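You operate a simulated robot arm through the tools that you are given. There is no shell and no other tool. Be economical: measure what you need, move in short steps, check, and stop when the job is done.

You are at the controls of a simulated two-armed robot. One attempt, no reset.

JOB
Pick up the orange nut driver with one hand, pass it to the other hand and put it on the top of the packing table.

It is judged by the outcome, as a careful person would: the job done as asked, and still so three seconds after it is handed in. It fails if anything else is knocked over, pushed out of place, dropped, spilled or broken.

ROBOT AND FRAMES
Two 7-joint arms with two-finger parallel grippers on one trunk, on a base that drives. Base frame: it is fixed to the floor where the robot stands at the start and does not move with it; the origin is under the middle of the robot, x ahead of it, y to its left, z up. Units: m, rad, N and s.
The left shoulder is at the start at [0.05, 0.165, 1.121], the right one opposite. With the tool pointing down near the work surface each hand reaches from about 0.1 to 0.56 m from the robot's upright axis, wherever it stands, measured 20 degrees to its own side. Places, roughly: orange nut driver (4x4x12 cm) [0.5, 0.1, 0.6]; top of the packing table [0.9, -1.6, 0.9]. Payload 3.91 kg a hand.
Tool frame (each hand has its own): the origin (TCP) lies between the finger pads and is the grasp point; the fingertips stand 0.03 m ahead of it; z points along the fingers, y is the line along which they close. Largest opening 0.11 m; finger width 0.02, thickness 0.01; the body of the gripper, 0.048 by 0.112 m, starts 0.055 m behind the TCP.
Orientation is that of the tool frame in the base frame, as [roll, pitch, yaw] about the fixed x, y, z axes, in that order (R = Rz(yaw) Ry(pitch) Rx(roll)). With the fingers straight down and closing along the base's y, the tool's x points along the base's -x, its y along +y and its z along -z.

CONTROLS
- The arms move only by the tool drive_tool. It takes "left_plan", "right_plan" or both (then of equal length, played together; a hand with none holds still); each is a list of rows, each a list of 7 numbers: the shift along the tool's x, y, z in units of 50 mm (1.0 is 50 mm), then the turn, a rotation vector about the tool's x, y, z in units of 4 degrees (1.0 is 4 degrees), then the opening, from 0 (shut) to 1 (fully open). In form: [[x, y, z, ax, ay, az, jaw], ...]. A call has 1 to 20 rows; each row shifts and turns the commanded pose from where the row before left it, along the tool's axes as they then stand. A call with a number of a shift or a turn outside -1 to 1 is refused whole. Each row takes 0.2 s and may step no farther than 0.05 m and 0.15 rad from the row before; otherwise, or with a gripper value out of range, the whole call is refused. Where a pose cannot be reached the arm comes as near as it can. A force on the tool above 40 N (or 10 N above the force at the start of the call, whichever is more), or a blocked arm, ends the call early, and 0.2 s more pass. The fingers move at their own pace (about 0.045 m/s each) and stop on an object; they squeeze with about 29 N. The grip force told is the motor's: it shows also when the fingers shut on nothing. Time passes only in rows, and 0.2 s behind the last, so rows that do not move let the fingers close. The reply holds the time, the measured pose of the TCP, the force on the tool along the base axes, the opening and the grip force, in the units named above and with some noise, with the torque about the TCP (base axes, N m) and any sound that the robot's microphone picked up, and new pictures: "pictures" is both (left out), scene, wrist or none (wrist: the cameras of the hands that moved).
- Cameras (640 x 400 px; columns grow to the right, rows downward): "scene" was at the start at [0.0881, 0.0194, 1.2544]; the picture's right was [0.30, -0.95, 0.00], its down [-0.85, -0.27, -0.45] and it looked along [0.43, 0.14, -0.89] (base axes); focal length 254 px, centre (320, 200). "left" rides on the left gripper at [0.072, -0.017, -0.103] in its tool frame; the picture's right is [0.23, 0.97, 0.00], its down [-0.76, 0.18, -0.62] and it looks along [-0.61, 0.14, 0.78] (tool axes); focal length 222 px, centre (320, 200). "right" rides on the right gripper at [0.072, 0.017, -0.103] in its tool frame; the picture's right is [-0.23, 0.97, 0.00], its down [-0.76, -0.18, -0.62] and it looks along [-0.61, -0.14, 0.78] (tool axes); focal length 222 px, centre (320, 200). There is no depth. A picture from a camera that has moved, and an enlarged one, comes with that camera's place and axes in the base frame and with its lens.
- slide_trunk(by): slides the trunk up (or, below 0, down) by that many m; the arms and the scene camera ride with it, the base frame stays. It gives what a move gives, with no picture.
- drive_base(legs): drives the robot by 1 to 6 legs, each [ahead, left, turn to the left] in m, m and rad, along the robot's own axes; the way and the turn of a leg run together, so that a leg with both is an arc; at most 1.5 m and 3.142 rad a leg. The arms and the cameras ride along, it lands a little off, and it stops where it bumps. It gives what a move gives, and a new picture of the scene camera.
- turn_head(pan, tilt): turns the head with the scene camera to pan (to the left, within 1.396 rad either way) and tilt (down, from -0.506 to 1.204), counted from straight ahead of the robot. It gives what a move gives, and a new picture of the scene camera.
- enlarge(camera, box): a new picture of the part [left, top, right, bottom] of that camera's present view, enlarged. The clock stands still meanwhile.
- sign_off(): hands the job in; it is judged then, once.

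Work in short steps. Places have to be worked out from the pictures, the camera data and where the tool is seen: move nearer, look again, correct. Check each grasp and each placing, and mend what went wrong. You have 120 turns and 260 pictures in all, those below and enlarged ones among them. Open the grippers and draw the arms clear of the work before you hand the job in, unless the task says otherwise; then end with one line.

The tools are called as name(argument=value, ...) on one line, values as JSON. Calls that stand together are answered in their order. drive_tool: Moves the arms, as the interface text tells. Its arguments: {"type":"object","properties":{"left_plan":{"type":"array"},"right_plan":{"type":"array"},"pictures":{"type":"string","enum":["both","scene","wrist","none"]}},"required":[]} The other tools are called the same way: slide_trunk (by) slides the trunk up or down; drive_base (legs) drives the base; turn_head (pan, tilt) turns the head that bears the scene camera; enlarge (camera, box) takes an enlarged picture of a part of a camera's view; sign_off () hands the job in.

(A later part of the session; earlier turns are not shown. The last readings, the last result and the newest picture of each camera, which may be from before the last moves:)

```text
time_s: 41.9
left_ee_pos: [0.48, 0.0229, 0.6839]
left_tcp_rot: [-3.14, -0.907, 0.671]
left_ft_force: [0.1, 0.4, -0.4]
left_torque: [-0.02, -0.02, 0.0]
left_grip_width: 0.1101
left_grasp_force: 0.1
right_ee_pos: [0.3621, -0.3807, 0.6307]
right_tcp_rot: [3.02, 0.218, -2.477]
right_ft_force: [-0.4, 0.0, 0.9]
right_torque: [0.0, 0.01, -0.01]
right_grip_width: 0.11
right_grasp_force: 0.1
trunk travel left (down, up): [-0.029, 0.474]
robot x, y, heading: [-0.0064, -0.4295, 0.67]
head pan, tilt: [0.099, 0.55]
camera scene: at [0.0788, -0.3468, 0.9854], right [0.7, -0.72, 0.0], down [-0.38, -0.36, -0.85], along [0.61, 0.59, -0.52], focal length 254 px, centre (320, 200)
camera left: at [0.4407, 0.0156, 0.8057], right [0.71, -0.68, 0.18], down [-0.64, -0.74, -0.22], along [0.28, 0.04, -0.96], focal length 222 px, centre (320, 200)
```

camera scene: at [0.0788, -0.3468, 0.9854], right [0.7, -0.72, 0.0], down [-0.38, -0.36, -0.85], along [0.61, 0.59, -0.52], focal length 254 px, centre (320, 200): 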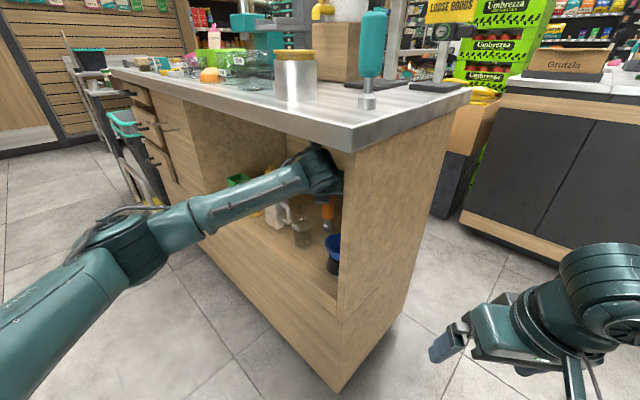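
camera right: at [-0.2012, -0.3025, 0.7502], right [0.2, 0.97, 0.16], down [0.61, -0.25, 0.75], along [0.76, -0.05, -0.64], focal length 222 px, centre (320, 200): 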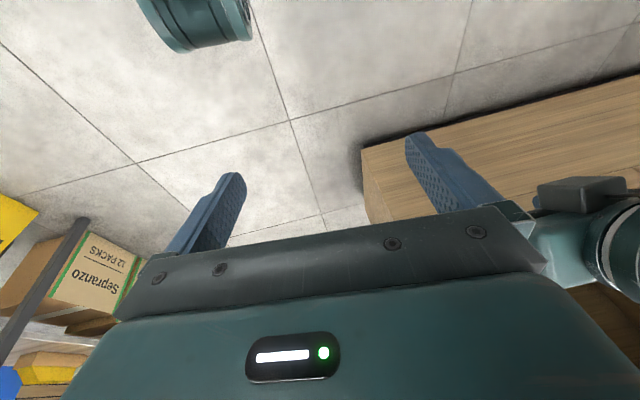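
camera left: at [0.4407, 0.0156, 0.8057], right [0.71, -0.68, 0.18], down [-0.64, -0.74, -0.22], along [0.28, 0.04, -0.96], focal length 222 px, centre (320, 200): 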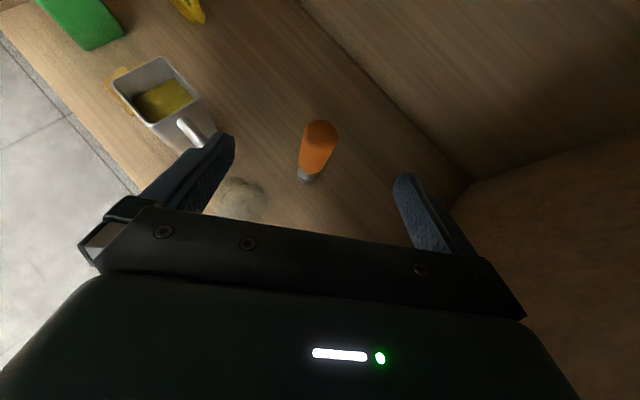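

Driver sits centred between the open fingers at ≈(0.537, 0.071). I descend along the tool axis with slight steepening, in two parts.

drive_tool(left_plan=[[0, 0, 0.47, 0, -0.4, 0, 1], [0, 0, 0.47, 0, -0.4, 0, 1], [0, 0, 0.47, 0, -0.4, 0, 1]], pictures="both")

```text
time_s: 42.7
left_ee_pos: [0.5212, 0.0584, 0.6371]
left_tcp_rot: [3.141, -0.824, 0.669]
left_ft_force: [0.1, 0.4, -0.1]
left_torque: [0.03, 0.02, -0.01]
left_grip_width: 0.1101
left_grasp_force: 0.0
right_ee_pos: [0.3632, -0.3806, 0.6305]
right_tcp_rot: [3.018, 0.219, -2.477]
right_ft_force: [-0.2, -0.5, -1.2]
right_torque: [0.03, -0.04, 0.01]
right_grip_width: 0.1102
right_grasp_force: 0.1
trunk travel left (down, up): [-0.029, 0.474]
robot x, y, heading: [-0.0096, -0.4275, 0.673]
head pan, tilt: [0.099, 0.55]
camera scene: at [0.0788, -0.3468, 0.9854], right [0.7, -0.72, 0.0], down [-0.38, -0.36, -0.85], along [0.61, 0.59, -0.52], focal length 254 px, centre (320, 200)
camera left: at [0.4894, 0.0567, 0.7626], right [0.73, -0.67, 0.17], down [-0.65, -0.74, -0.14], along [0.21, -0.01, -0.98], focal length 222 px, centre (320, 200)
```

scene: 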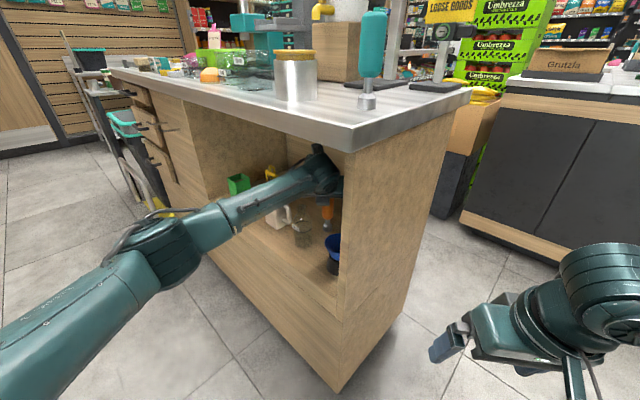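
left: 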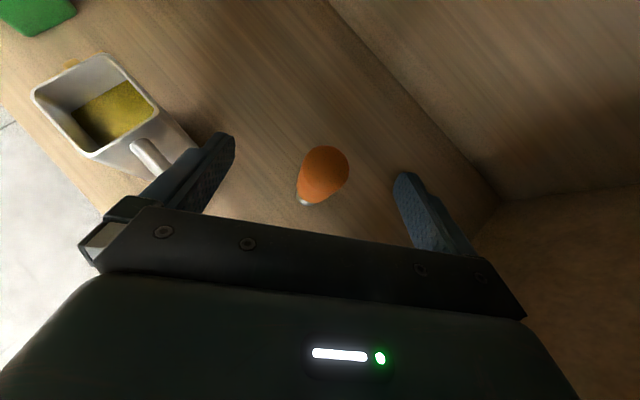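

On track: handle centre at ≈(0.535, 0.070). Last 4 cm of descent.

drive_tool(left_plan=[[-0.09, 0, 0.435, 0, -0.4, 0, 1], [-0.09, 0, 0.435, 0, -0.4, 0, 1]], pictures="both")

enlarge(camera="scene", box=[260, 130, 380, 280])

```text
time_s: 43.3
left_ee_pos: [0.5409, 0.0728, 0.6023]
left_tcp_rot: [-3.141, -0.769, 0.668]
left_ft_force: [0.3, 0.0, 0.5]
left_torque: [0.02, 0.0, 0.03]
left_grip_width: 0.11
left_grasp_force: 0.0
right_ee_pos: [0.3624, -0.3822, 0.6303]
right_tcp_rot: [3.021, 0.219, -2.476]
right_ft_force: [-0.1, 1.2, 0.6]
right_torque: [0.05, 0.01, -0.04]
right_grip_width: 0.11
right_grasp_force: 0.1
trunk travel left (down, up): [-0.029, 0.474]
robot x, y, heading: [-0.0048, -0.4296, 0.672]
head pan, tilt: [0.099, 0.55]
camera scene: at [0.0788, -0.3468, 0.9854], right [0.7, -0.72, 0.0], down [-0.38, -0.36, -0.85], along [0.61, 0.59, -0.52], focal length 254 px, centre (320, 200)
camera left: at [0.5148, 0.0755, 0.7281], right [0.73, -0.66, 0.16], down [-0.66, -0.75, -0.08], along [0.17, -0.05, -0.98], focal length 222 px, centre (320, 200)
```

scene: 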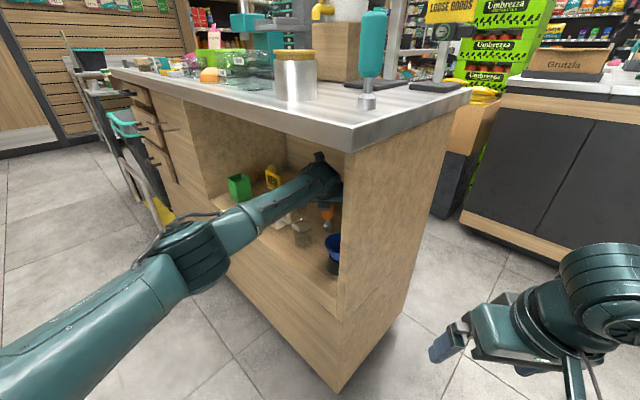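
left: 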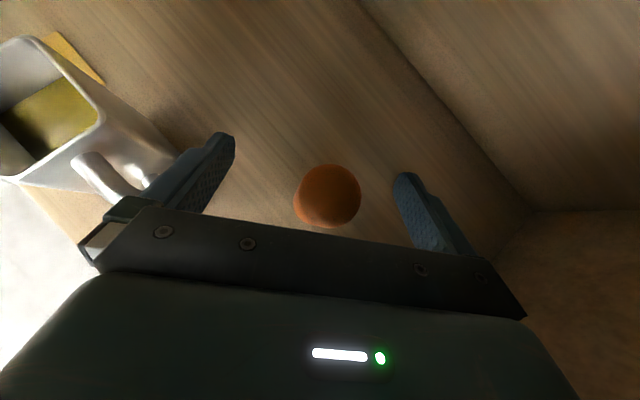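

```text
2.67 times, centred on (320, 205) of scene
camera zoom: at [0.0788, -0.3468, 0.9854], right [0.7, -0.72, 0.0], down [-0.38, -0.36, -0.85], along [0.61, 0.59, -0.52], focal length 677 px, centre (320, 187)
```

zoom: 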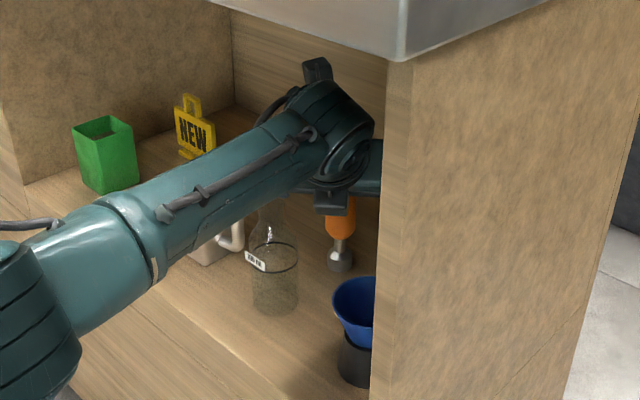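

Centred. I lower 1 cm for a deeper hold and close the fingers.

drive_tool(left_plan=[[-0.14, 0, 0.14, 0, 0, 0, 1], [0, 0, 0, 0, 0, 0, 0], [0, 0, 0, 0, 0, 0, 0], [0, 0, 0, 0, 0, 0, 0], [0, 0, 0, 0, 0, 0, 0], [0, 0, 0, 0, 0, 0, 0], [0, 0, 0, 0, 0, 0, 0], [0, 0, 0, 0, 0, 0, 0]], pictures="wrist")

```text
time_s: 45.1
left_ee_pos: [0.5404, 0.0719, 0.5924]
left_tcp_rot: [3.141, -0.768, 0.67]
left_ft_force: [1.0, 1.0, 1.4]
left_torque: [0.02, 0.22, -0.02]
left_grip_width: 0.0326
left_grasp_force: 28.9
right_ee_pos: [0.3627, -0.382, 0.6306]
right_tcp_rot: [3.018, 0.217, -2.477]
right_ft_force: [-0.4, -0.4, -0.1]
right_torque: [0.0, 0.01, 0.02]
right_grip_width: 0.1101
right_grasp_force: 0.0
trunk travel left (down, up): [-0.029, 0.474]
robot x, y, heading: [-0.0062, -0.4286, 0.673]
head pan, tilt: [0.099, 0.55]
camera left: at [0.5142, 0.0751, 0.7192], right [0.73, -0.66, 0.16], down [-0.66, -0.75, -0.08], along [0.17, -0.04, -0.98], focal length 222 px, centre (320, 200)
```

left: 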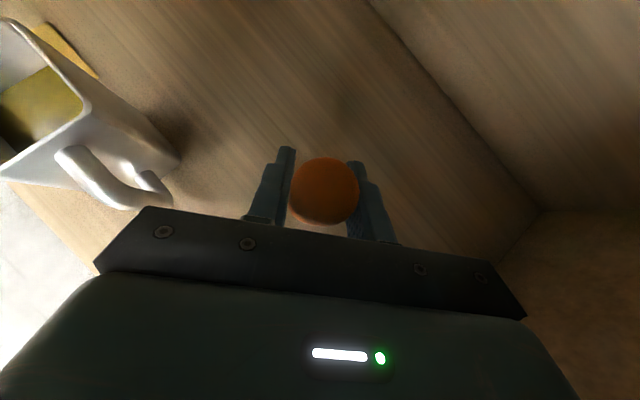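

Firm grip (0.033 m, 29 N). I lift ~8 cm, flattening slightly so the wrist stays below the counter.

drive_tool(left_plan=[[0.36, 0, -0.37, 0, 0, 0, 0], [0.36, 0, -0.37, 0, 0.7, 0, 0], [0.37, 0, -0.36, 0, 0.7, 0, 0], [0, 0, 0, 0, 0.6, 0, 0]], pictures="both")

enlarge(camera="scene", box=[260, 130, 380, 280])

```text
time_s: 46.1
left_ee_pos: [0.5402, 0.0713, 0.6709]
left_tcp_rot: [3.141, -0.907, 0.669]
left_ft_force: [-0.4, 0.1, -0.6]
left_torque: [0.01, 0.01, -0.01]
left_grip_width: 0.0328
left_grasp_force: 28.8
right_ee_pos: [0.3617, -0.3817, 0.6302]
right_tcp_rot: [3.019, 0.217, -2.477]
right_ft_force: [0.1, -0.9, 0.4]
right_torque: [0.0, 0.02, 0.01]
right_grip_width: 0.11
right_grasp_force: 0.1
trunk travel left (down, up): [-0.029, 0.474]
robot x, y, heading: [-0.0106, -0.4278, 0.672]
head pan, tilt: [0.099, 0.55]
camera scene: at [0.0789, -0.3468, 0.9854], right [0.7, -0.72, 0.0], down [-0.38, -0.36, -0.85], along [0.61, 0.59, -0.52], focal length 254 px, centre (320, 200)
camera left: at [0.5003, 0.064, 0.7935], right [0.72, -0.68, 0.18], down [-0.64, -0.74, -0.22], along [0.28, 0.04, -0.96], focal length 222 px, centre (320, 200)
```

scene: 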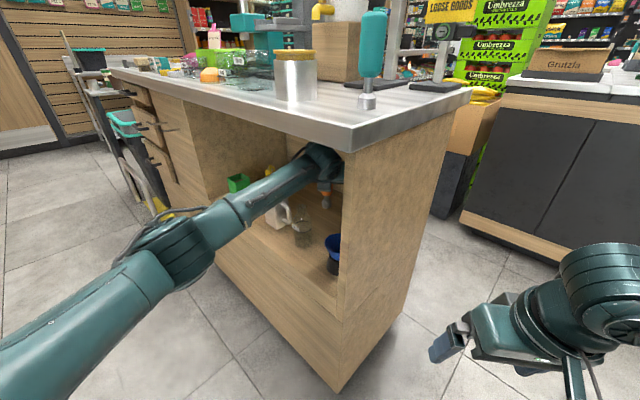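
left: 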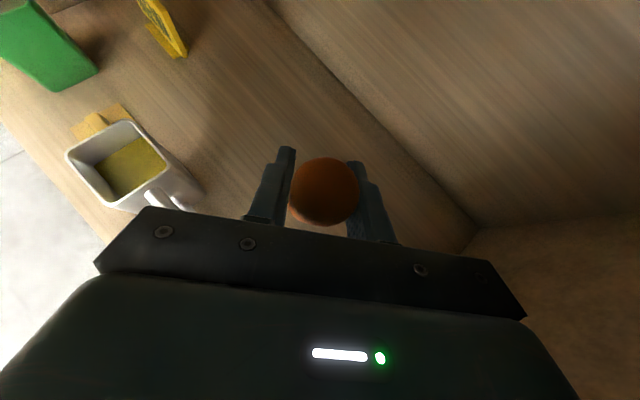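

```text
2.67 times, centred on (320, 205) of scene
camera zoom: at [0.0789, -0.3468, 0.9854], right [0.7, -0.72, 0.0], down [-0.38, -0.36, -0.85], along [0.61, 0.59, -0.52], focal length 677 px, centre (320, 187)
```

zoom: 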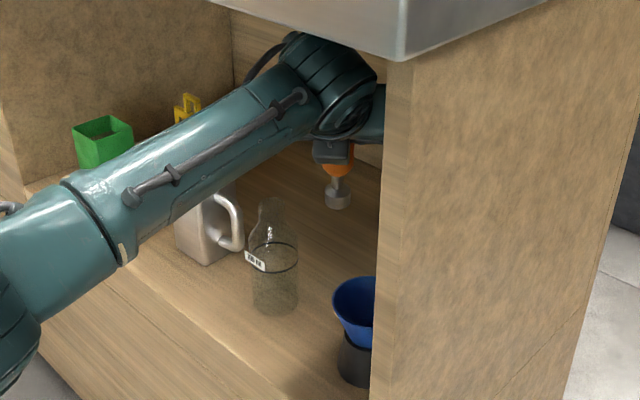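

Lifted cleanly. I retreat: first straight back, then out along −x between the bottle and the funnel.

drive_tool(left_plan=[[-0.51, 0, -0.655, 0, 0, 0, 0], [-0.51, 0, -0.655, 0, 0, 0, 0], [-0.423, -0.54, -0.541, 0, 0, 0, 0], [-0.423, -0.54, -0.541, 0, 0, 0, 0], [-0.423, -0.54, -0.541, 0, 0, 0, 0]], pictures="both")

```text
time_s: 47.3
left_ee_pos: [0.345, 0.0205, 0.6695]
left_tcp_rot: [-3.141, -0.907, 0.67]
left_ft_force: [-0.1, -0.2, -0.9]
left_torque: [0.03, 0.04, -0.03]
left_grip_width: 0.0329
left_grasp_force: 29.0
right_ee_pos: [0.3626, -0.3797, 0.6311]
right_tcp_rot: [3.019, 0.218, -2.477]
right_ft_force: [-0.2, -0.4, -0.8]
right_torque: [-0.03, 0.0, 0.01]
right_grip_width: 0.1101
right_grasp_force: 0.0
trunk travel left (down, up): [-0.029, 0.474]
robot x, y, heading: [-0.0092, -0.4309, 0.671]
head pan, tilt: [0.099, 0.55]
camera scene: at [0.079, -0.3468, 0.9854], right [0.7, -0.72, 0.0], down [-0.38, -0.36, -0.85], along [0.61, 0.59, -0.52], focal length 254 px, centre (320, 200)
camera left: at [0.3048, 0.012, 0.7932], right [0.71, -0.68, 0.18], down [-0.64, -0.74, -0.22], along [0.28, 0.04, -0.96], focal length 222 px, centre (320, 200)
```

scene: 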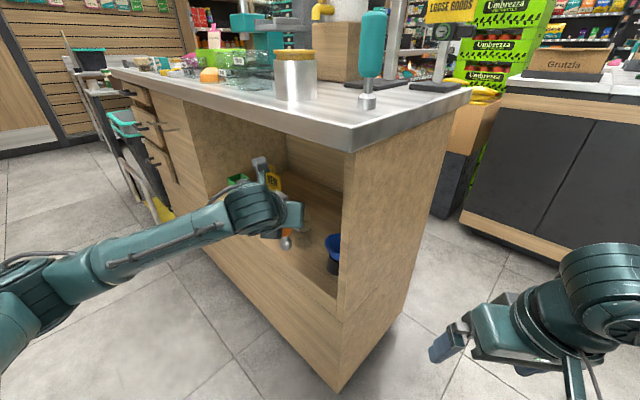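
left: 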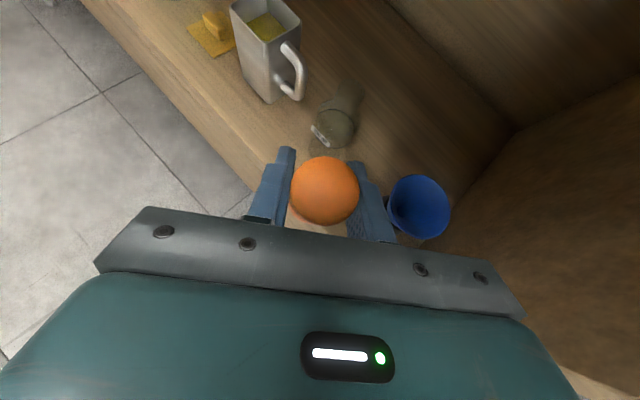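

Objects undisturbed, driver held. Now I back the base off along −x (world), then raise the trunk for the hand-over.

drive_base(legs=[[-0.313, 0.248, 0]])

slide_trunk(by=0.25)

```text
time_s: 49.7
left_ee_pos: [-0.0519, 0.02, 0.6708]
left_tcp_rot: [-3.141, -0.906, 0.677]
left_ft_force: [0.5, 0.0, -1.3]
left_torque: [0.0, 0.03, 0.0]
left_grip_width: 0.0329
left_grasp_force: 29.1
right_ee_pos: [-0.034, -0.3819, 0.6315]
right_tcp_rot: [3.018, 0.218, -2.472]
right_ft_force: [0.1, 0.4, -0.6]
right_torque: [-0.03, -0.02, 0.02]
right_grip_width: 0.1101
right_grasp_force: 0.0
trunk travel left (down, up): [-0.029, 0.474]
robot x, y, heading: [-0.4027, -0.4311, 0.675]
head pan, tilt: [0.099, 0.55]
camera scene: at [-0.3163, -0.3485, 0.9854], right [0.7, -0.71, 0.0], down [-0.37, -0.37, -0.85], along [0.61, 0.6, -0.52], focal length 254 px, centre (320, 200)
```

scene: 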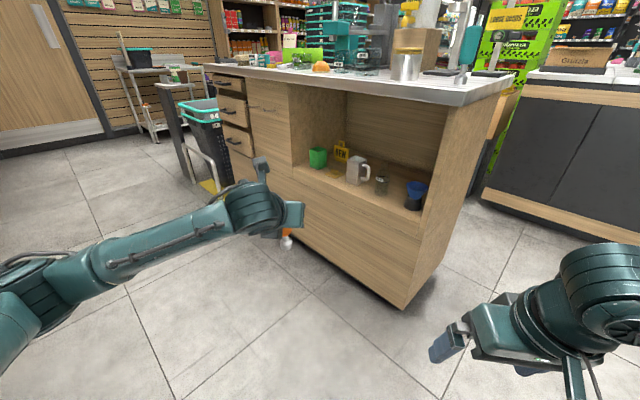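

```text
time_s: 52.3
left_ee_pos: [-0.0528, 0.0195, 0.9205]
left_tcp_rot: [3.141, -0.907, 0.675]
left_ft_force: [-0.3, 0.1, 0.1]
left_torque: [-0.02, -0.03, 0.03]
left_grip_width: 0.0326
left_grasp_force: 28.7
right_ee_pos: [-0.0339, -0.3827, 0.8804]
right_tcp_rot: [3.018, 0.218, -2.473]
right_ft_force: [0.6, -0.7, 0.9]
right_torque: [-0.01, 0.02, 0.0]
right_grip_width: 0.1101
right_grasp_force: 0.1
trunk travel left (down, up): [-0.279, 0.224]
robot x, y, heading: [-0.4034, -0.4249, 0.679]
head pan, tilt: [0.099, 0.55]
```

Now I prepare the hand-over: left hand steepens to point straight down (driver tilting with its socket toward the robot), while the right hand squares up and pitches to ~44°.

drive_tool(left_plan=[[0, 0, 0, 0, -1, 0, 0], [0, 0, 0, 0, -1, 0, 0], [0, 0, 0, 0, -1, 0, 0], [0, 0, 0, 0, -1, 0, 0], [0, 0, 0, 0, -1, 0, 0], [0, 0, 0, 0, -1, 0, 0], [0, 0, 0, 0, -1, 0, 0], [0, 0, 0, 0, -1, 0, 0], [0, 0, 0, 0, -1, 0, 0], [0, 0, 0, 0, -1, 0, 0], [0, 0, 0, 0, -1, 0, 0], [0, 0, 0, 0, -1, 0, 0], [0, 0, 0, 0, -1, 0, 0], [-0.16, 0.625, 0, 0, 0, 0, 0], [-0.16, 0.625, 0, 0, 0, 0, 0], [-0.16, 0.625, 0, 0, 0, 0, 0], [-0.16, 0.625, 0, 0, 0, 0, 0]], right_plan=[[0, 0, 0, 0.89, 0, 0, 1], [0, 0, 0, 0.89, 0, 0, 1], [0, 0, 0, 0, -1, 0, 1], [0, 0, 0, 0, -1, 0, 1], [0, 0, 0, 0, -1, 0, 1], [0, 0, 0, 0, -1, 0, 1], [0, 0, 0, 0, -1, 0, 1], [0, 0, 0, 0, -1, 0, 1], [0, 0, 0, 0, -1, 0, 1], [0, 0, 0, 0, -1, 0, 1], [0, 0, 0, 0, -0.4, 0, 1], [0, 0, 0, 0, 0, 0, 1], [0, 0, 0, 0, 0, 0, 1], [0, 0, 0, 0, 0, 0, 1], [0, 0, 0, 0, 0, 0, 1], [0, 0, 0, 0, 0, 0, 1], [0, 0, 0, 0, 0, 0, 1]], pictures="both")

```text
time_s: 55.9
left_ee_pos: [0.0008, -0.0996, 0.9218]
left_tcp_rot: [-3.141, -0.001, 0.679]
left_ft_force: [-0.3, 0.1, -0.7]
left_torque: [0.02, 0.01, 0.02]
left_grip_width: 0.0324
left_grasp_force: 28.4
right_ee_pos: [0.0212, -0.3151, 0.8749]
right_tcp_rot: [-3.139, 0.805, -2.468]
right_ft_force: [-0.2, -0.2, 0.3]
right_torque: [-0.01, -0.01, -0.01]
right_grip_width: 0.1101
right_grasp_force: 0.1
right hand out of reach, approached as far as the arm can: row 3, 4, 5, 6, 7, 8, 9, 10
trunk travel left (down, up): [-0.279, 0.224]
robot x, y, heading: [-0.4028, -0.4356, 0.678]
head pan, tilt: [0.099, 0.55]
camera scene: at [-0.3162, -0.3487, 1.2354], right [0.7, -0.71, 0.0], down [-0.37, -0.37, -0.85], along [0.61, 0.6, -0.52], focal length 254 px, centre (320, 200)
camera right: at [-0.0876, -0.3795, 0.8951], right [-0.48, 0.86, 0.16], down [0.17, -0.09, 0.98], along [0.86, 0.5, -0.1], focal length 222 px, centre (320, 200)
camera left: at [0.046, -0.0386, 1.0268], right [0.79, -0.62, 0.0], down [-0.48, -0.62, 0.62], along [-0.39, -0.49, -0.78], focal length 222 px, centre (320, 200)
```

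scene: 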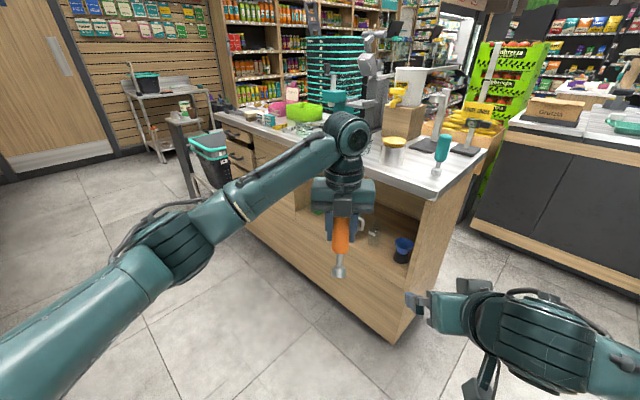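
right: 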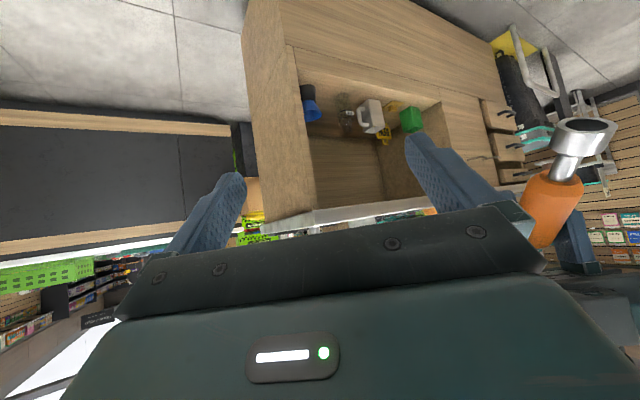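
left: 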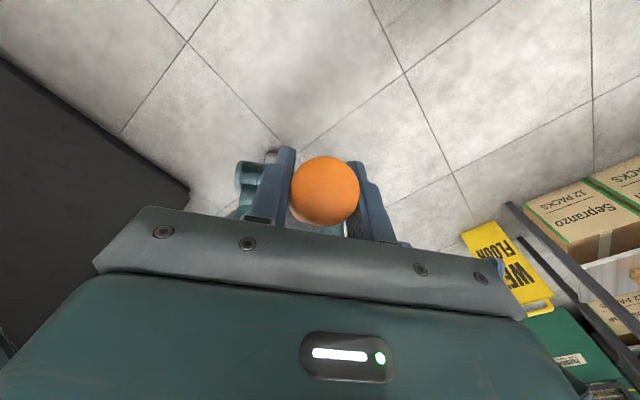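

Driver is as predicted; socket at roughly (ahead 0.475, centre, z 0.872) in robot frame. I bring the right hand to a pre-grasp 10 cm behind it.

drive_tool(right_plan=[[-0.183, 0.712, -0.236, 0, 0, 0, 1], [-0.183, 0.712, -0.236, 0, 0, 0, 1], [-0.183, 0.712, -0.236, 0, 0, 0, 1], [-0.183, 0.712, -0.236, 0, 0, 0, 1], [-0.183, 0.712, -0.236, 0, 0, 0, 1]], pictures="both")

```text
time_s: 57.1
left_ee_pos: [-0.0003, -0.0978, 0.9227]
left_tcp_rot: [3.141, 0.0, 0.677]
left_ft_force: [-0.6, 0.5, -1.6]
left_torque: [0.02, -0.01, 0.01]
left_grip_width: 0.0327
left_grasp_force: 29.1
right_ee_pos: [-0.0981, -0.1861, 0.9484]
right_tcp_rot: [-3.138, 0.804, -2.471]
right_ft_force: [0.5, -0.5, -0.8]
right_torque: [0.0, 0.0, -0.01]
right_grip_width: 0.1099
right_grasp_force: 0.1
trunk travel left (down, up): [-0.279, 0.224]
robot x, y, heading: [-0.402, -0.4309, 0.679]
head pan, tilt: [0.099, 0.55]
camera scene: at [-0.3166, -0.3483, 1.2354], right [0.7, -0.71, 0.0], down [-0.37, -0.37, -0.85], along [0.61, 0.6, -0.52], focal length 254 px, centre (320, 200)
camera right: at [-0.2071, -0.2489, 0.9687], right [-0.48, 0.86, 0.16], down [0.17, -0.09, 0.98], along [0.86, 0.5, -0.1], focal length 222 px, centre (320, 200)
```

scene: 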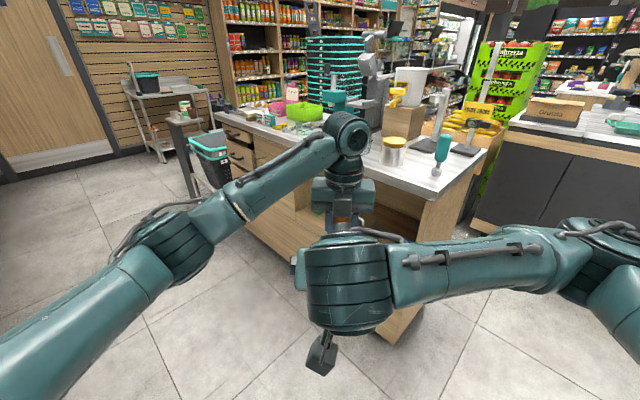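
right: 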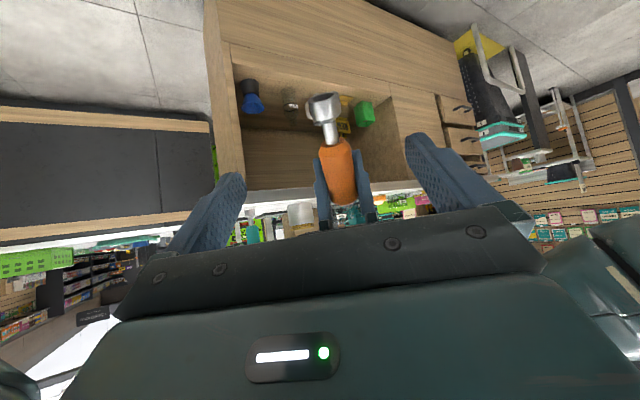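

The socket is centred between the right fingers. I advance 10 cm along the tool and look again.

drive_tool(right_plan=[[0.026, 0.038, 0.5, 0, 0, 0, 1], [0.026, 0.038, 0.5, 0, 0, 0, 1], [0.026, 0.038, 0.5, 0, 0, 0, 1], [0.026, 0.038, 0.5, 0, 0, 0, 1]], pictures="both")

```text
time_s: 58.1
left_ee_pos: [0.0008, -0.0985, 0.9214]
left_tcp_rot: [-3.142, 0.001, 0.676]
left_ft_force: [-0.1, -0.1, -0.3]
left_torque: [-0.01, 0.02, -0.02]
left_grip_width: 0.0325
left_grasp_force: 28.7
right_ee_pos: [-0.0491, -0.1372, 0.8751]
right_tcp_rot: [-3.139, 0.805, -2.471]
right_ft_force: [0.0, 1.3, -0.4]
right_torque: [0.01, -0.02, -0.01]
right_grip_width: 0.1098
right_grasp_force: 0.0
trunk travel left (down, up): [-0.279, 0.224]
robot x, y, heading: [-0.4035, -0.4302, 0.67]
head pan, tilt: [0.099, 0.55]
camera scene: at [-0.3163, -0.3484, 1.2354], right [0.7, -0.71, 0.0], down [-0.37, -0.37, -0.85], along [0.61, 0.6, -0.52], focal length 254 px, centre (320, 200)
camera right: at [-0.1585, -0.1999, 0.8938], right [-0.48, 0.86, 0.16], down [0.17, -0.09, 0.98], along [0.86, 0.5, -0.1], focal length 222 px, centre (320, 200)
```

scene: 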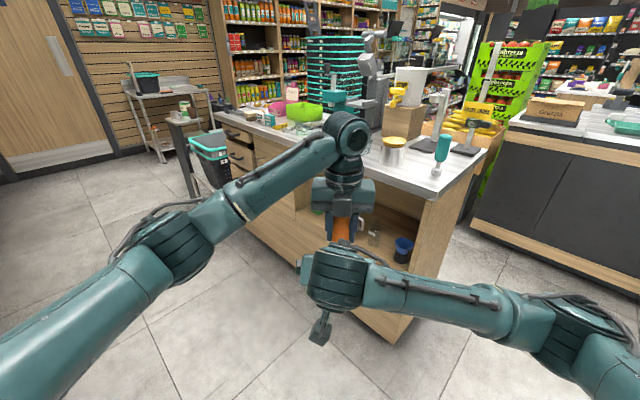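
right: 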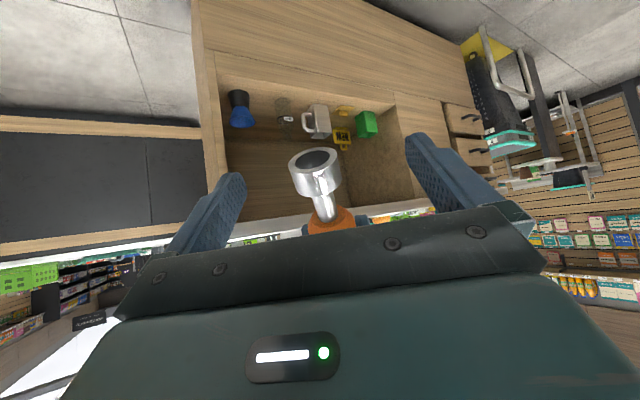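

Socket cylinder lies in the pad zone. Tiny correction, then close the right hand on the socket.

drive_tool(right_plan=[[0.06, -0.04, 0, 0, 0, 0, 1], [0, 0, 0, 0, 0, 0, 0], [0, 0, 0, 0, 0, 0, 0], [0, 0, 0, 0, 0, 0, 0], [0, 0, 0, 0, 0, 0, 0], [0, 0, 0, 0, 0, 0, 0], [0, 0, 0, 0, 0, 0, 0], [0, 0, 0, 0, 0, 0, 0], [0, 0, 0, 0, 0, 0, 0]], pictures="wrist")

```text
time_s: 60.1
left_ee_pos: [0.0007, -0.098, 0.9222]
left_tcp_rot: [-3.141, 0.002, 0.675]
left_ft_force: [1.9, -3.4, -0.5]
left_torque: [-0.26, -0.14, -0.07]
left_grip_width: 0.0326
left_grasp_force: 28.3
right_ee_pos: [-0.0516, -0.1384, 0.8726]
right_tcp_rot: [-3.14, 0.804, -2.468]
right_ft_force: [-1.6, 2.9, 0.2]
right_torque: [0.12, 0.08, 0.27]
right_grip_width: 0.0271
right_grasp_force: 28.9
trunk travel left (down, up): [-0.279, 0.224]
robot x, y, heading: [-0.404, -0.4277, 0.672]
head pan, tilt: [0.099, 0.55]
camera right: at [-0.1598, -0.2029, 0.8918], right [-0.48, 0.86, 0.16], down [0.17, -0.09, 0.98], along [0.86, 0.5, -0.1], focal length 222 px, centre (320, 200)
```

right: 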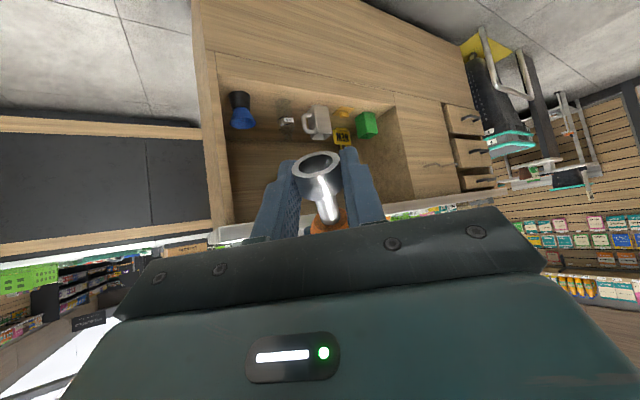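

Both hands hold it. I open the left hand and lift it away upward while the right holds still.

drive_tool(left_plan=[[0, 0, 0, 0, 0, 0, 0.6], [0, 0, 0, 0, 0, 0, 0.7], [0, 0, 0, 0, 0, 0, 0.8], [0, 0, 0, 0, 0, 0, 0.9], [0, 0, 0, 0, 0, 0, 1], [0, 0, -0.6, 0, 0, 0, 1], [0, 0, -0.8, 0, 0, 0, 1], [0, 0, -0.8, 0, 0, 0, 1], [0, 0, -0.8, 0, 0, 0, 1]], right_plan=[[0, 0, 0, 0, 0, 0, 0], [0, 0, 0, 0, 0, 0, 0], [0, 0, 0, 0, 0, 0, 0], [0, 0, 0, 0, 0, 0, 0], [0, 0, 0, 0, 0, 0, 0], [0, 0, 0, 0, 0, 0, 0], [0, 0, 0, 0, 0, 0, 0], [0, 0, 0, 0, 0, 0, 0], [0, 0, 0, 0, 0, 0, 0]], pictures="both")

```text
time_s: 62.1
left_ee_pos: [0.0009, -0.095, 1.0736]
left_tcp_rot: [3.141, 0.0, 0.678]
left_ft_force: [-0.5, -0.4, 0.2]
left_torque: [0.01, 0.02, 0.03]
left_grip_width: 0.1101
left_grasp_force: 0.1
right_ee_pos: [-0.0502, -0.1391, 0.8719]
right_tcp_rot: [-3.137, 0.806, -2.469]
right_ft_force: [0.8, -0.8, -0.8]
right_torque: [0.0, 0.03, 0.01]
right_grip_width: 0.027
right_grasp_force: 29.1
trunk travel left (down, up): [-0.279, 0.224]
robot x, y, heading: [-0.4024, -0.4326, 0.673]
head pan, tilt: [0.099, 0.55]
camera scene: at [-0.3165, -0.3488, 1.2354], right [0.7, -0.71, 0.0], down [-0.37, -0.37, -0.85], along [0.61, 0.6, -0.52], focal length 254 px, centre (320, 200)
camera right: at [-0.1597, -0.2031, 0.8918], right [-0.48, 0.86, 0.16], down [0.17, -0.09, 0.98], along [0.86, 0.5, -0.1], focal length 222 px, centre (320, 200)
camera left: at [0.0464, -0.0353, 1.1782], right [0.79, -0.62, 0.0], down [-0.48, -0.62, 0.62], along [-0.38, -0.49, -0.78], focal length 222 px, centre (320, 200)
```

scene: 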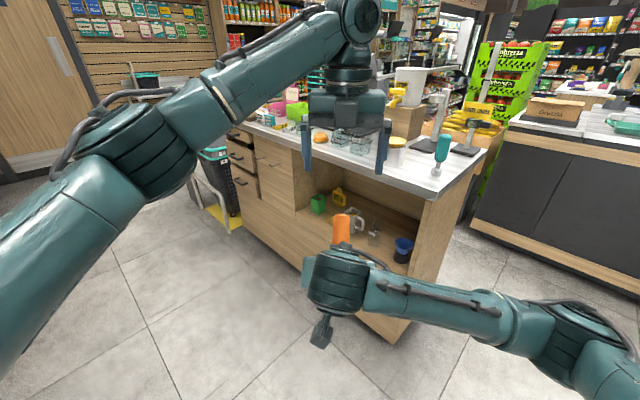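
right: 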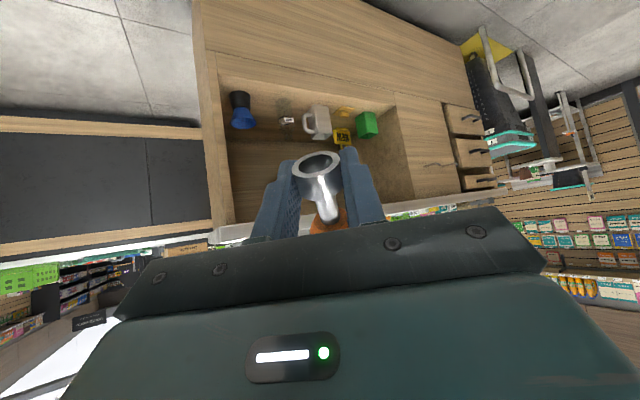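
left: 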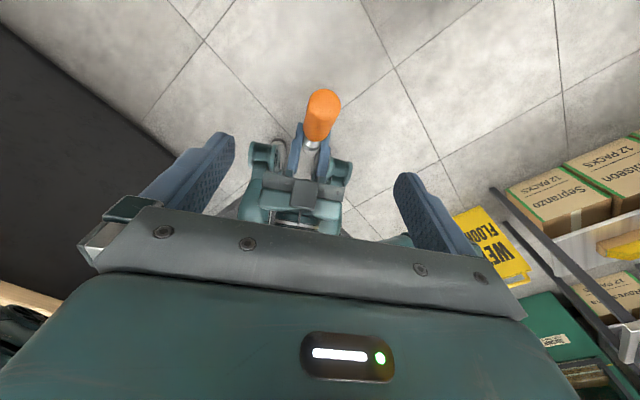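

Hand-over succeeded: the right hand holds the driver alone. I tuck the left hand away and bring the right tool to point straight down.

drive_tool(left_plan=[[-0.5, -0.8, 0, 0, 0, 0, 1], [-0.5, -0.8, 0, 0, 0, 0, 1], [-0.5, -0.8, 0, 0, 0, 0, 1], [-0.5, -0.8, 0, 0, 0, 0, 1], [-0.5, -0.8, 0, 0, 0, 0, 1], [0, 0, 0, 0, 0, 0, 1], [0, 0, 0, 0, 0, 0, 1], [0, 0, 0, 0, 0, 0, 1], [0, 0, 0, 0, 0, 0, 1], [0, 0, 0, 0, 0, 0, 1], [0, 0, 0, 0, 0, 0, 1], [0, 0, 0, 0, 0, 0, 1], [0, 0, 0, 0, 0, 0, 1], [0, 0, 0, 0, 0, 0, 1], [0, 0, 0, 0, 0, 0, 1], [0, 0, 0, 0, 0, 0, 1]], right_plan=[[0, -0.6, 0, 0, 0, 0, 0], [0, -0.6, 0, 0, 0, 0, 0], [0, -0.6, 0, 0, 0, 0, 0], [0, -0.6, 0, 0, 0, 0, 0], [0, 0, 0, 0, 1, 0, 0], [0, 0, 0, 0, 1, 0, 0], [0, 0, 0, 0, 1, 0, 0], [0, 0, 0, 0, 1, 0, 0], [0, 0, 0, 0, 1, 0, 0], [0, 0, 0, 0, 1, 0, 0], [0, 0, 0, 0, 1, 0, 0], [0, 0, 0, 0, 1, 0, 0], [0, 0, 0, 0, 1, 0, 0], [0, 0, 0, 0, 1, 0, 0], [0, 0, 0, 0, 1, 0, 0], [0, 0, 0, 0, 0.5, 0, 0]], pictures="wrist")

turn_head(pan=-1.35, tilt=0.35)

```text
time_s: 65.5
left_ee_pos: [-0.2225, -0.0177, 1.0712]
left_tcp_rot: [-3.141, 0.0, 0.676]
left_ft_force: [-0.9, 0.1, 0.0]
left_torque: [0.02, 0.02, -0.02]
left_grip_width: 0.1099
left_grasp_force: 0.0
right_ee_pos: [0.0236, -0.2335, 0.8732]
right_tcp_rot: [-3.141, 0.001, -2.472]
right_ft_force: [-0.6, -0.6, -1.8]
right_torque: [-0.04, 0.05, 0.01]
right_grip_width: 0.0268
right_grasp_force: 29.2
trunk travel left (down, up): [-0.279, 0.224]
robot x, y, heading: [-0.4042, -0.4299, 0.679]
head pan, tilt: [0.099, 0.55]
camera right: at [-0.045, -0.265, 0.9774], right [-0.43, 0.9, 0.0], down [0.71, 0.33, 0.62], along [0.56, 0.26, -0.78], focal length 222 px, centre (320, 200)
camera left: at [-0.1767, 0.0429, 1.1747], right [0.79, -0.62, 0.0], down [-0.48, -0.62, 0.62], along [-0.38, -0.49, -0.78], focal length 222 px, centre (320, 200)
```

right: 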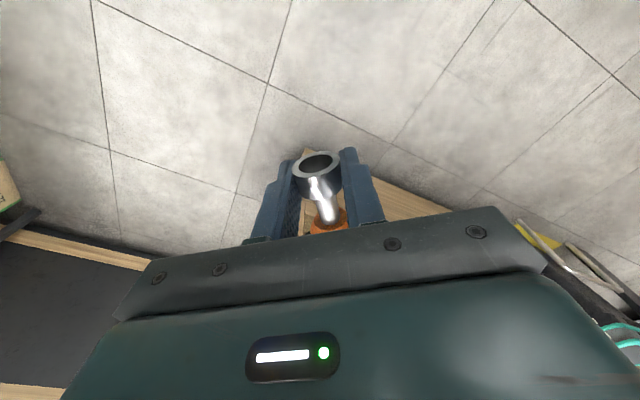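
left: 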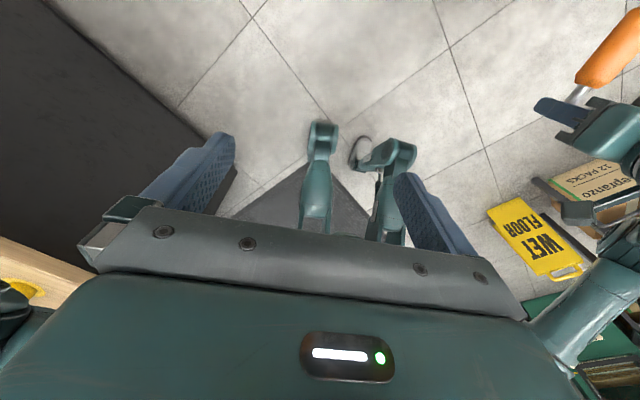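

```text
time_s: 67.1
left_ee_pos: [-0.2223, -0.0175, 1.0701]
left_tcp_rot: [3.141, -0.002, 0.675]
left_ft_force: [1.0, 0.0, -0.3]
left_torque: [0.0, 0.04, -0.03]
left_grip_width: 0.1103
left_grasp_force: 0.0
right_ee_pos: [0.0233, -0.2338, 0.8729]
right_tcp_rot: [-3.139, 0.0, -2.473]
right_ft_force: [-0.3, 0.2, -1.8]
right_torque: [-0.04, 0.05, 0.02]
right_grip_width: 0.0269
right_grasp_force: 29.2
trunk travel left (down, up): [-0.279, 0.224]
robot x, y, heading: [-0.4014, -0.4278, 0.679]
head pan, tilt: [-1.349, 0.351]
camera scene: at [-0.3076, -0.4694, 1.2536], right [-0.62, -0.78, 0.0], down [-0.27, 0.21, -0.94], along [0.73, -0.58, -0.34], focal length 254 px, centre (320, 200)
```

scene: 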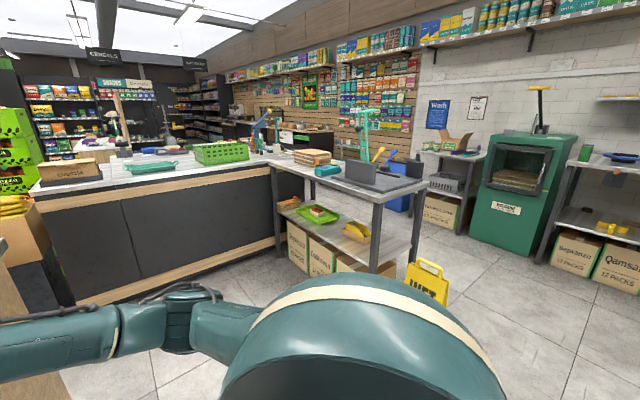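

The packing table is the one with laptop/wood stack, front edge around y≈−1.25, x≈0.3–1.1. I turn in place toward it and look.

drive_base(legs=[[0, 0, -1.55]])

slide_trunk(by=0.2)

turn_head(pan=0.0, tilt=0.4)

```text
time_s: 71.2
left_ee_pos: [0.0191, -0.5938, 1.07]
left_tcp_rot: [3.141, 0.001, -0.855]
left_ft_force: [-0.9, 0.6, -0.3]
left_torque: [0.0, -0.01, 0.01]
left_grip_width: 0.11
left_grasp_force: 0.1
right_ee_pos: [-0.1884, -0.8477, 0.8746]
right_tcp_rot: [-3.139, 0.002, 2.279]
right_ft_force: [0.5, 0.4, -1.6]
right_torque: [0.05, 0.05, 0.02]
right_grip_width: 0.0266
right_grasp_force: 29.2
trunk travel left (down, up): [-0.279, 0.224]
robot x, y, heading: [-0.3998, -0.4283, -0.857]
head pan, tilt: [-1.349, 0.351]
camera scene: at [-0.4393, -0.527, 1.2536], right [-0.81, 0.59, 0.0], down [0.2, 0.28, -0.94], along [-0.56, -0.76, -0.34], focal length 254 px, centre (320, 200)
```

scene: 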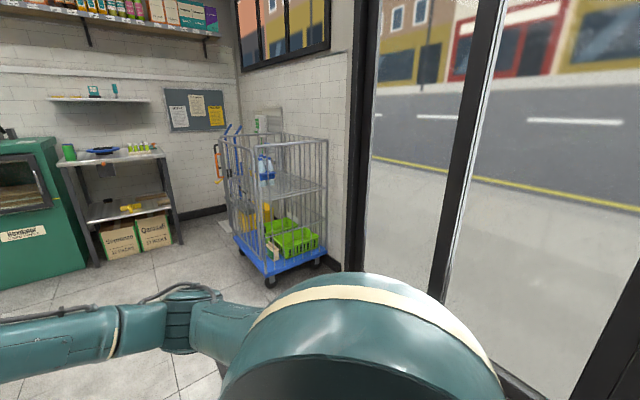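

```text
time_s: 73.4
left_ee_pos: [0.0172, -0.5934, 1.2696]
left_tcp_rot: [-3.141, 0.0, -0.855]
left_ft_force: [-0.2, 0.0, 0.0]
left_torque: [0.02, -0.03, -0.02]
left_grip_width: 0.1096
left_grasp_force: 0.1
right_ee_pos: [-0.1895, -0.8478, 1.0743]
right_tcp_rot: [-3.14, 0.002, 2.28]
right_ft_force: [-1.0, -0.1, -1.2]
right_torque: [0.04, 0.05, 0.01]
right_grip_width: 0.0263
right_grasp_force: 28.8
trunk travel left (down, up): [-0.479, 0.024]
robot x, y, heading: [-0.4003, -0.4333, -0.852]
head pan, tilt: [-1.349, 0.351]
```

```text
time_s: 74.9
left_ee_pos: [0.0175, -0.5938, 1.2696]
left_tcp_rot: [3.141, 0.0, -0.856]
left_ft_force: [0.0, 0.7, 0.4]
left_torque: [0.01, 0.0, 0.02]
left_grip_width: 0.11
left_grasp_force: 0.1
right_ee_pos: [-0.1895, -0.8503, 1.0746]
right_tcp_rot: [-3.14, 0.003, 2.28]
right_ft_force: [0.2, -0.3, 0.1]
right_torque: [0.03, 0.03, -0.01]
right_grip_width: 0.027
right_grasp_force: 28.9
trunk travel left (down, up): [-0.479, 0.024]
robot x, y, heading: [-0.4023, -0.4312, -0.855]
head pan, tilt: [0.0, 0.4]
camera scene: at [-0.3234, -0.5219, 1.4491], right [-0.76, -0.66, 0.0], down [-0.26, 0.29, -0.92], along [0.6, -0.7, -0.39], focal length 254 px, centre (320, 200)
```

scene: 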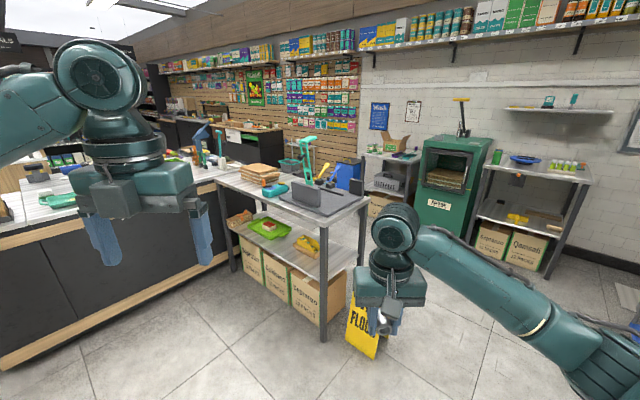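

I zoom on the table top to find a free spot.

enlarge(camera="scene", box=[200, 125, 380, 238])

```text
3.54 times, centred on (290, 182) of scene
camera zoom: at [-0.3234, -0.5219, 1.4491], right [-0.76, -0.66, 0.0], down [-0.26, 0.29, -0.92], along [0.6, -0.7, -0.39], focal length 899 px, centre (426, 266)
```

zoom: 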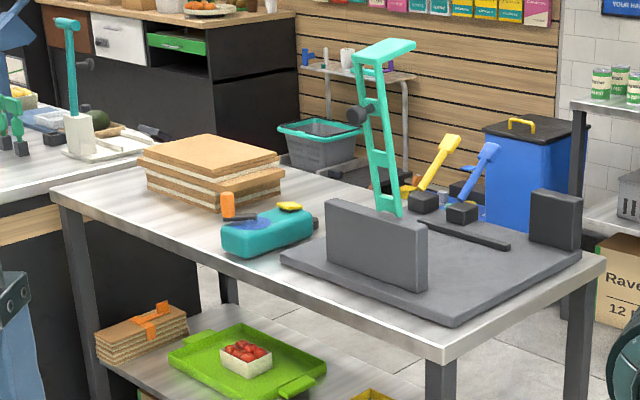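

Free bare-steel strip lies along the near edge in front of the bread-board stack (x≈1.0–1.2). I drive to face the table (heading −90°), staying well back, then strafe left.

drive_base(legs=[[0.27, -0.1, 0], [0, 0, -0.716], [0, 0.6, 0]])

```text
time_s: 81.8
left_ee_pos: [0.5283, -1.0774, 1.2691]
left_tcp_rot: [-3.141, 0.002, -1.543]
left_ft_force: [-0.5, -0.5, -0.5]
left_torque: [-0.01, 0.0, 0.0]
left_grip_width: 0.11
left_grasp_force: 0.2
right_ee_pos: [0.2073, -1.142, 1.0741]
right_tcp_rot: [-3.139, 0.001, 1.591]
right_ft_force: [-0.6, -0.4, -0.4]
right_torque: [0.04, 0.02, 0.01]
right_grip_width: 0.0267
right_grasp_force: 29.1
trunk travel left (down, up): [-0.479, 0.024]
robot x, y, heading: [0.305, -0.6857, -1.54]
head pan, tilt: [0.0, 0.4]
camera scene: at [0.3103, -0.8061, 1.4491], right [-1.0, -0.03, 0.0], down [-0.01, 0.39, -0.92], along [0.03, -0.92, -0.39], focal length 254 px, centre (320, 200)
```

scene: 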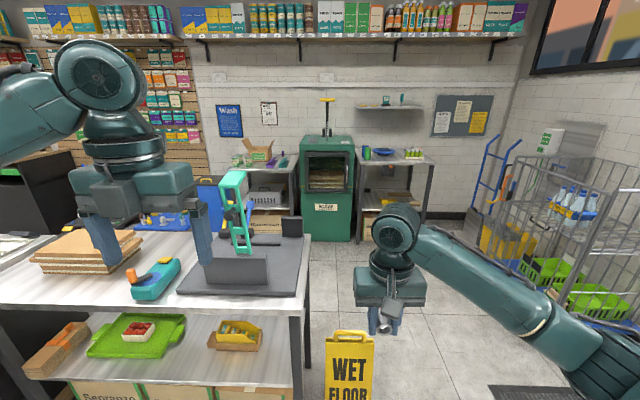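

From two views the table top is at z≈0.83–0.85, front edge y≈−1.40; free steel around (1.05–1.2, −1.46). I strafe left 0.68 m and look down.

drive_base(legs=[[0, 0.68, -0.03]])

turn_head(pan=0.0, tilt=0.65)

```text
time_s: 85.6
left_ee_pos: [1.2109, -1.0645, 1.2697]
left_tcp_rot: [-3.141, 0.001, -1.554]
left_ft_force: [0.7, 0.2, 0.0]
left_torque: [-0.02, 0.04, -0.03]
left_grip_width: 0.11
left_grasp_force: 0.1
right_ee_pos: [0.8887, -1.1257, 1.0751]
right_tcp_rot: [-3.139, 0.002, 1.582]
right_ft_force: [1.0, 1.0, -1.4]
right_torque: [0.06, 0.03, -0.01]
right_grip_width: 0.0265
right_grasp_force: 29.3
trunk travel left (down, up): [-0.479, 0.024]
robot x, y, heading: [0.9939, -0.6679, -1.552]
head pan, tilt: [0.0, 0.4]
camera scene: at [0.9948, -0.7907, 1.4491], right [-1.0, -0.02, 0.0], down [-0.01, 0.39, -0.92], along [0.02, -0.92, -0.39], focal length 254 px, centre (320, 200)
```

scene: 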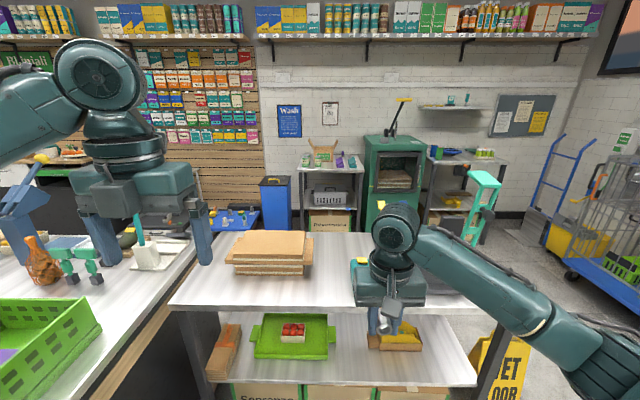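

```text
time_s: 86.3
left_ee_pos: [1.2094, -1.0639, 1.2694]
left_tcp_rot: [-3.141, 0.002, -1.554]
left_ft_force: [-0.7, 0.1, 0.8]
left_torque: [0.01, -0.02, -0.03]
left_grip_width: 0.1099
left_grasp_force: 0.0
right_ee_pos: [0.8888, -1.1248, 1.0743]
right_tcp_rot: [-3.141, 0.001, 1.581]
right_ft_force: [0.0, 0.4, -1.3]
right_torque: [0.06, -0.02, 0.0]
right_grip_width: 0.0266
right_grasp_force: 29.5
trunk travel left (down, up): [-0.479, 0.024]
robot x, y, heading: [0.9957, -0.6704, -1.552]
head pan, tilt: [0.0, 0.649]
camera scene: at [0.9943, -0.7848, 1.4266], right [-1.0, -0.02, 0.0], down [-0.01, 0.6, -0.8], along [0.01, -0.8, -0.6], focal length 254 px, centre (320, 200)
```

scene: 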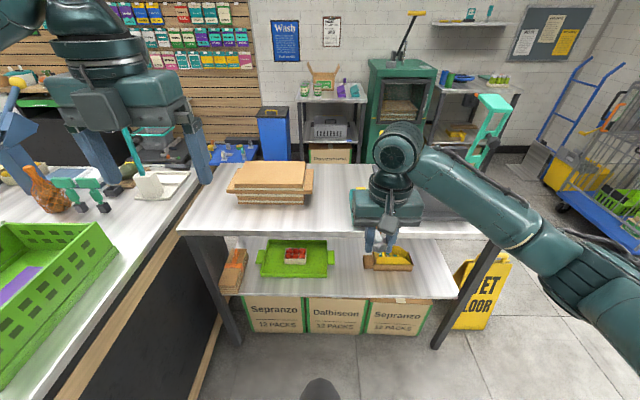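

The free rectangle in front of the board stack is about x 1.0–1.45, y −1.39…−1.53. I rotate the right wrist −90° about its axis so the driver lies parallel to the table edge (handle to the left).

drive_tool(right_plan=[[0, 0, 0, 0, 0, -1, 0], [0, 0, 0, 0, 0, -1, 0], [0, 0, 0, 0, 0, -1, 0], [0, 0, 0, 0, 0, -1, 0], [0, 0, 0, 0, 0, -1, 0], [0, 0, 0, 0, 0, -1, 0], [0, 0, 0, 0, 0, -1, 0], [0, 0, 0, 0, 0, -1, 0], [0, 0, 0, 0, 0, -1, 0], [0, 0, 0, 0, 0, -1, 0], [0, 0, 0, 0, 0, -1, 0], [0, 0, 0, 0, 0, -1, 0], [0, 0, 0, 0, 0, -1, 0], [0, 0, 0, 0, 0, -1, 0], [0, 0, 0, 0, 0, -1, 0], [0, 0, 0, 0, 0, -1, 0], [0, 0, 0, 0, 0, -1, 0], [0, 0, 0, 0, 0, -1, 0], [0, 0, 0, 0, 0, -1, 0], [0, 0, 0, 0, 0, -1, 0]], pictures="both")

```text
time_s: 90.5
left_ee_pos: [1.2103, -1.0642, 1.27]
left_tcp_rot: [3.141, -0.001, -1.554]
left_ft_force: [0.8, -0.8, -0.2]
left_torque: [0.05, -0.05, 0.02]
left_grip_width: 0.1099
left_grasp_force: 0.1
right_ee_pos: [0.8875, -1.1262, 1.0737]
right_tcp_rot: [-3.14, -0.002, 2.98]
right_ft_force: [-1.3, 0.2, -0.7]
right_torque: [0.01, 0.06, -0.03]
right_grip_width: 0.0265
right_grasp_force: 29.3
trunk travel left (down, up): [-0.479, 0.024]
robot x, y, heading: [0.994, -0.6687, -1.552]
head pan, tilt: [0.0, 0.649]
camera scene: at [0.9943, -0.7849, 1.4266], right [-1.0, -0.02, 0.0], down [-0.01, 0.6, -0.8], along [0.01, -0.8, -0.6], focal length 254 px, centre (320, 200)
camera right: at [0.8197, -1.0971, 1.1772], right [0.38, 0.92, 0.0], down [0.72, -0.3, 0.62], along [0.57, -0.24, -0.78], focal length 222 px, centre (320, 200)
```

scene: 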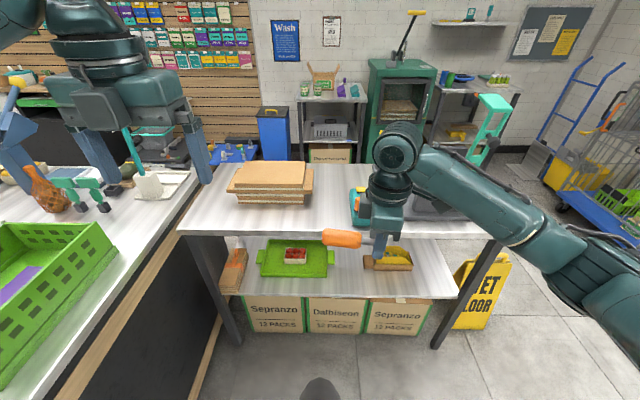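
right: 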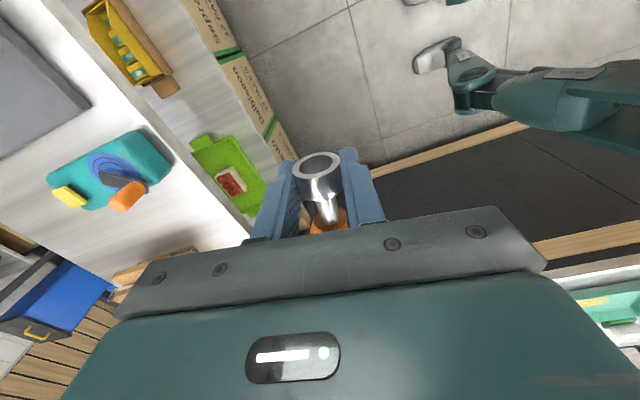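

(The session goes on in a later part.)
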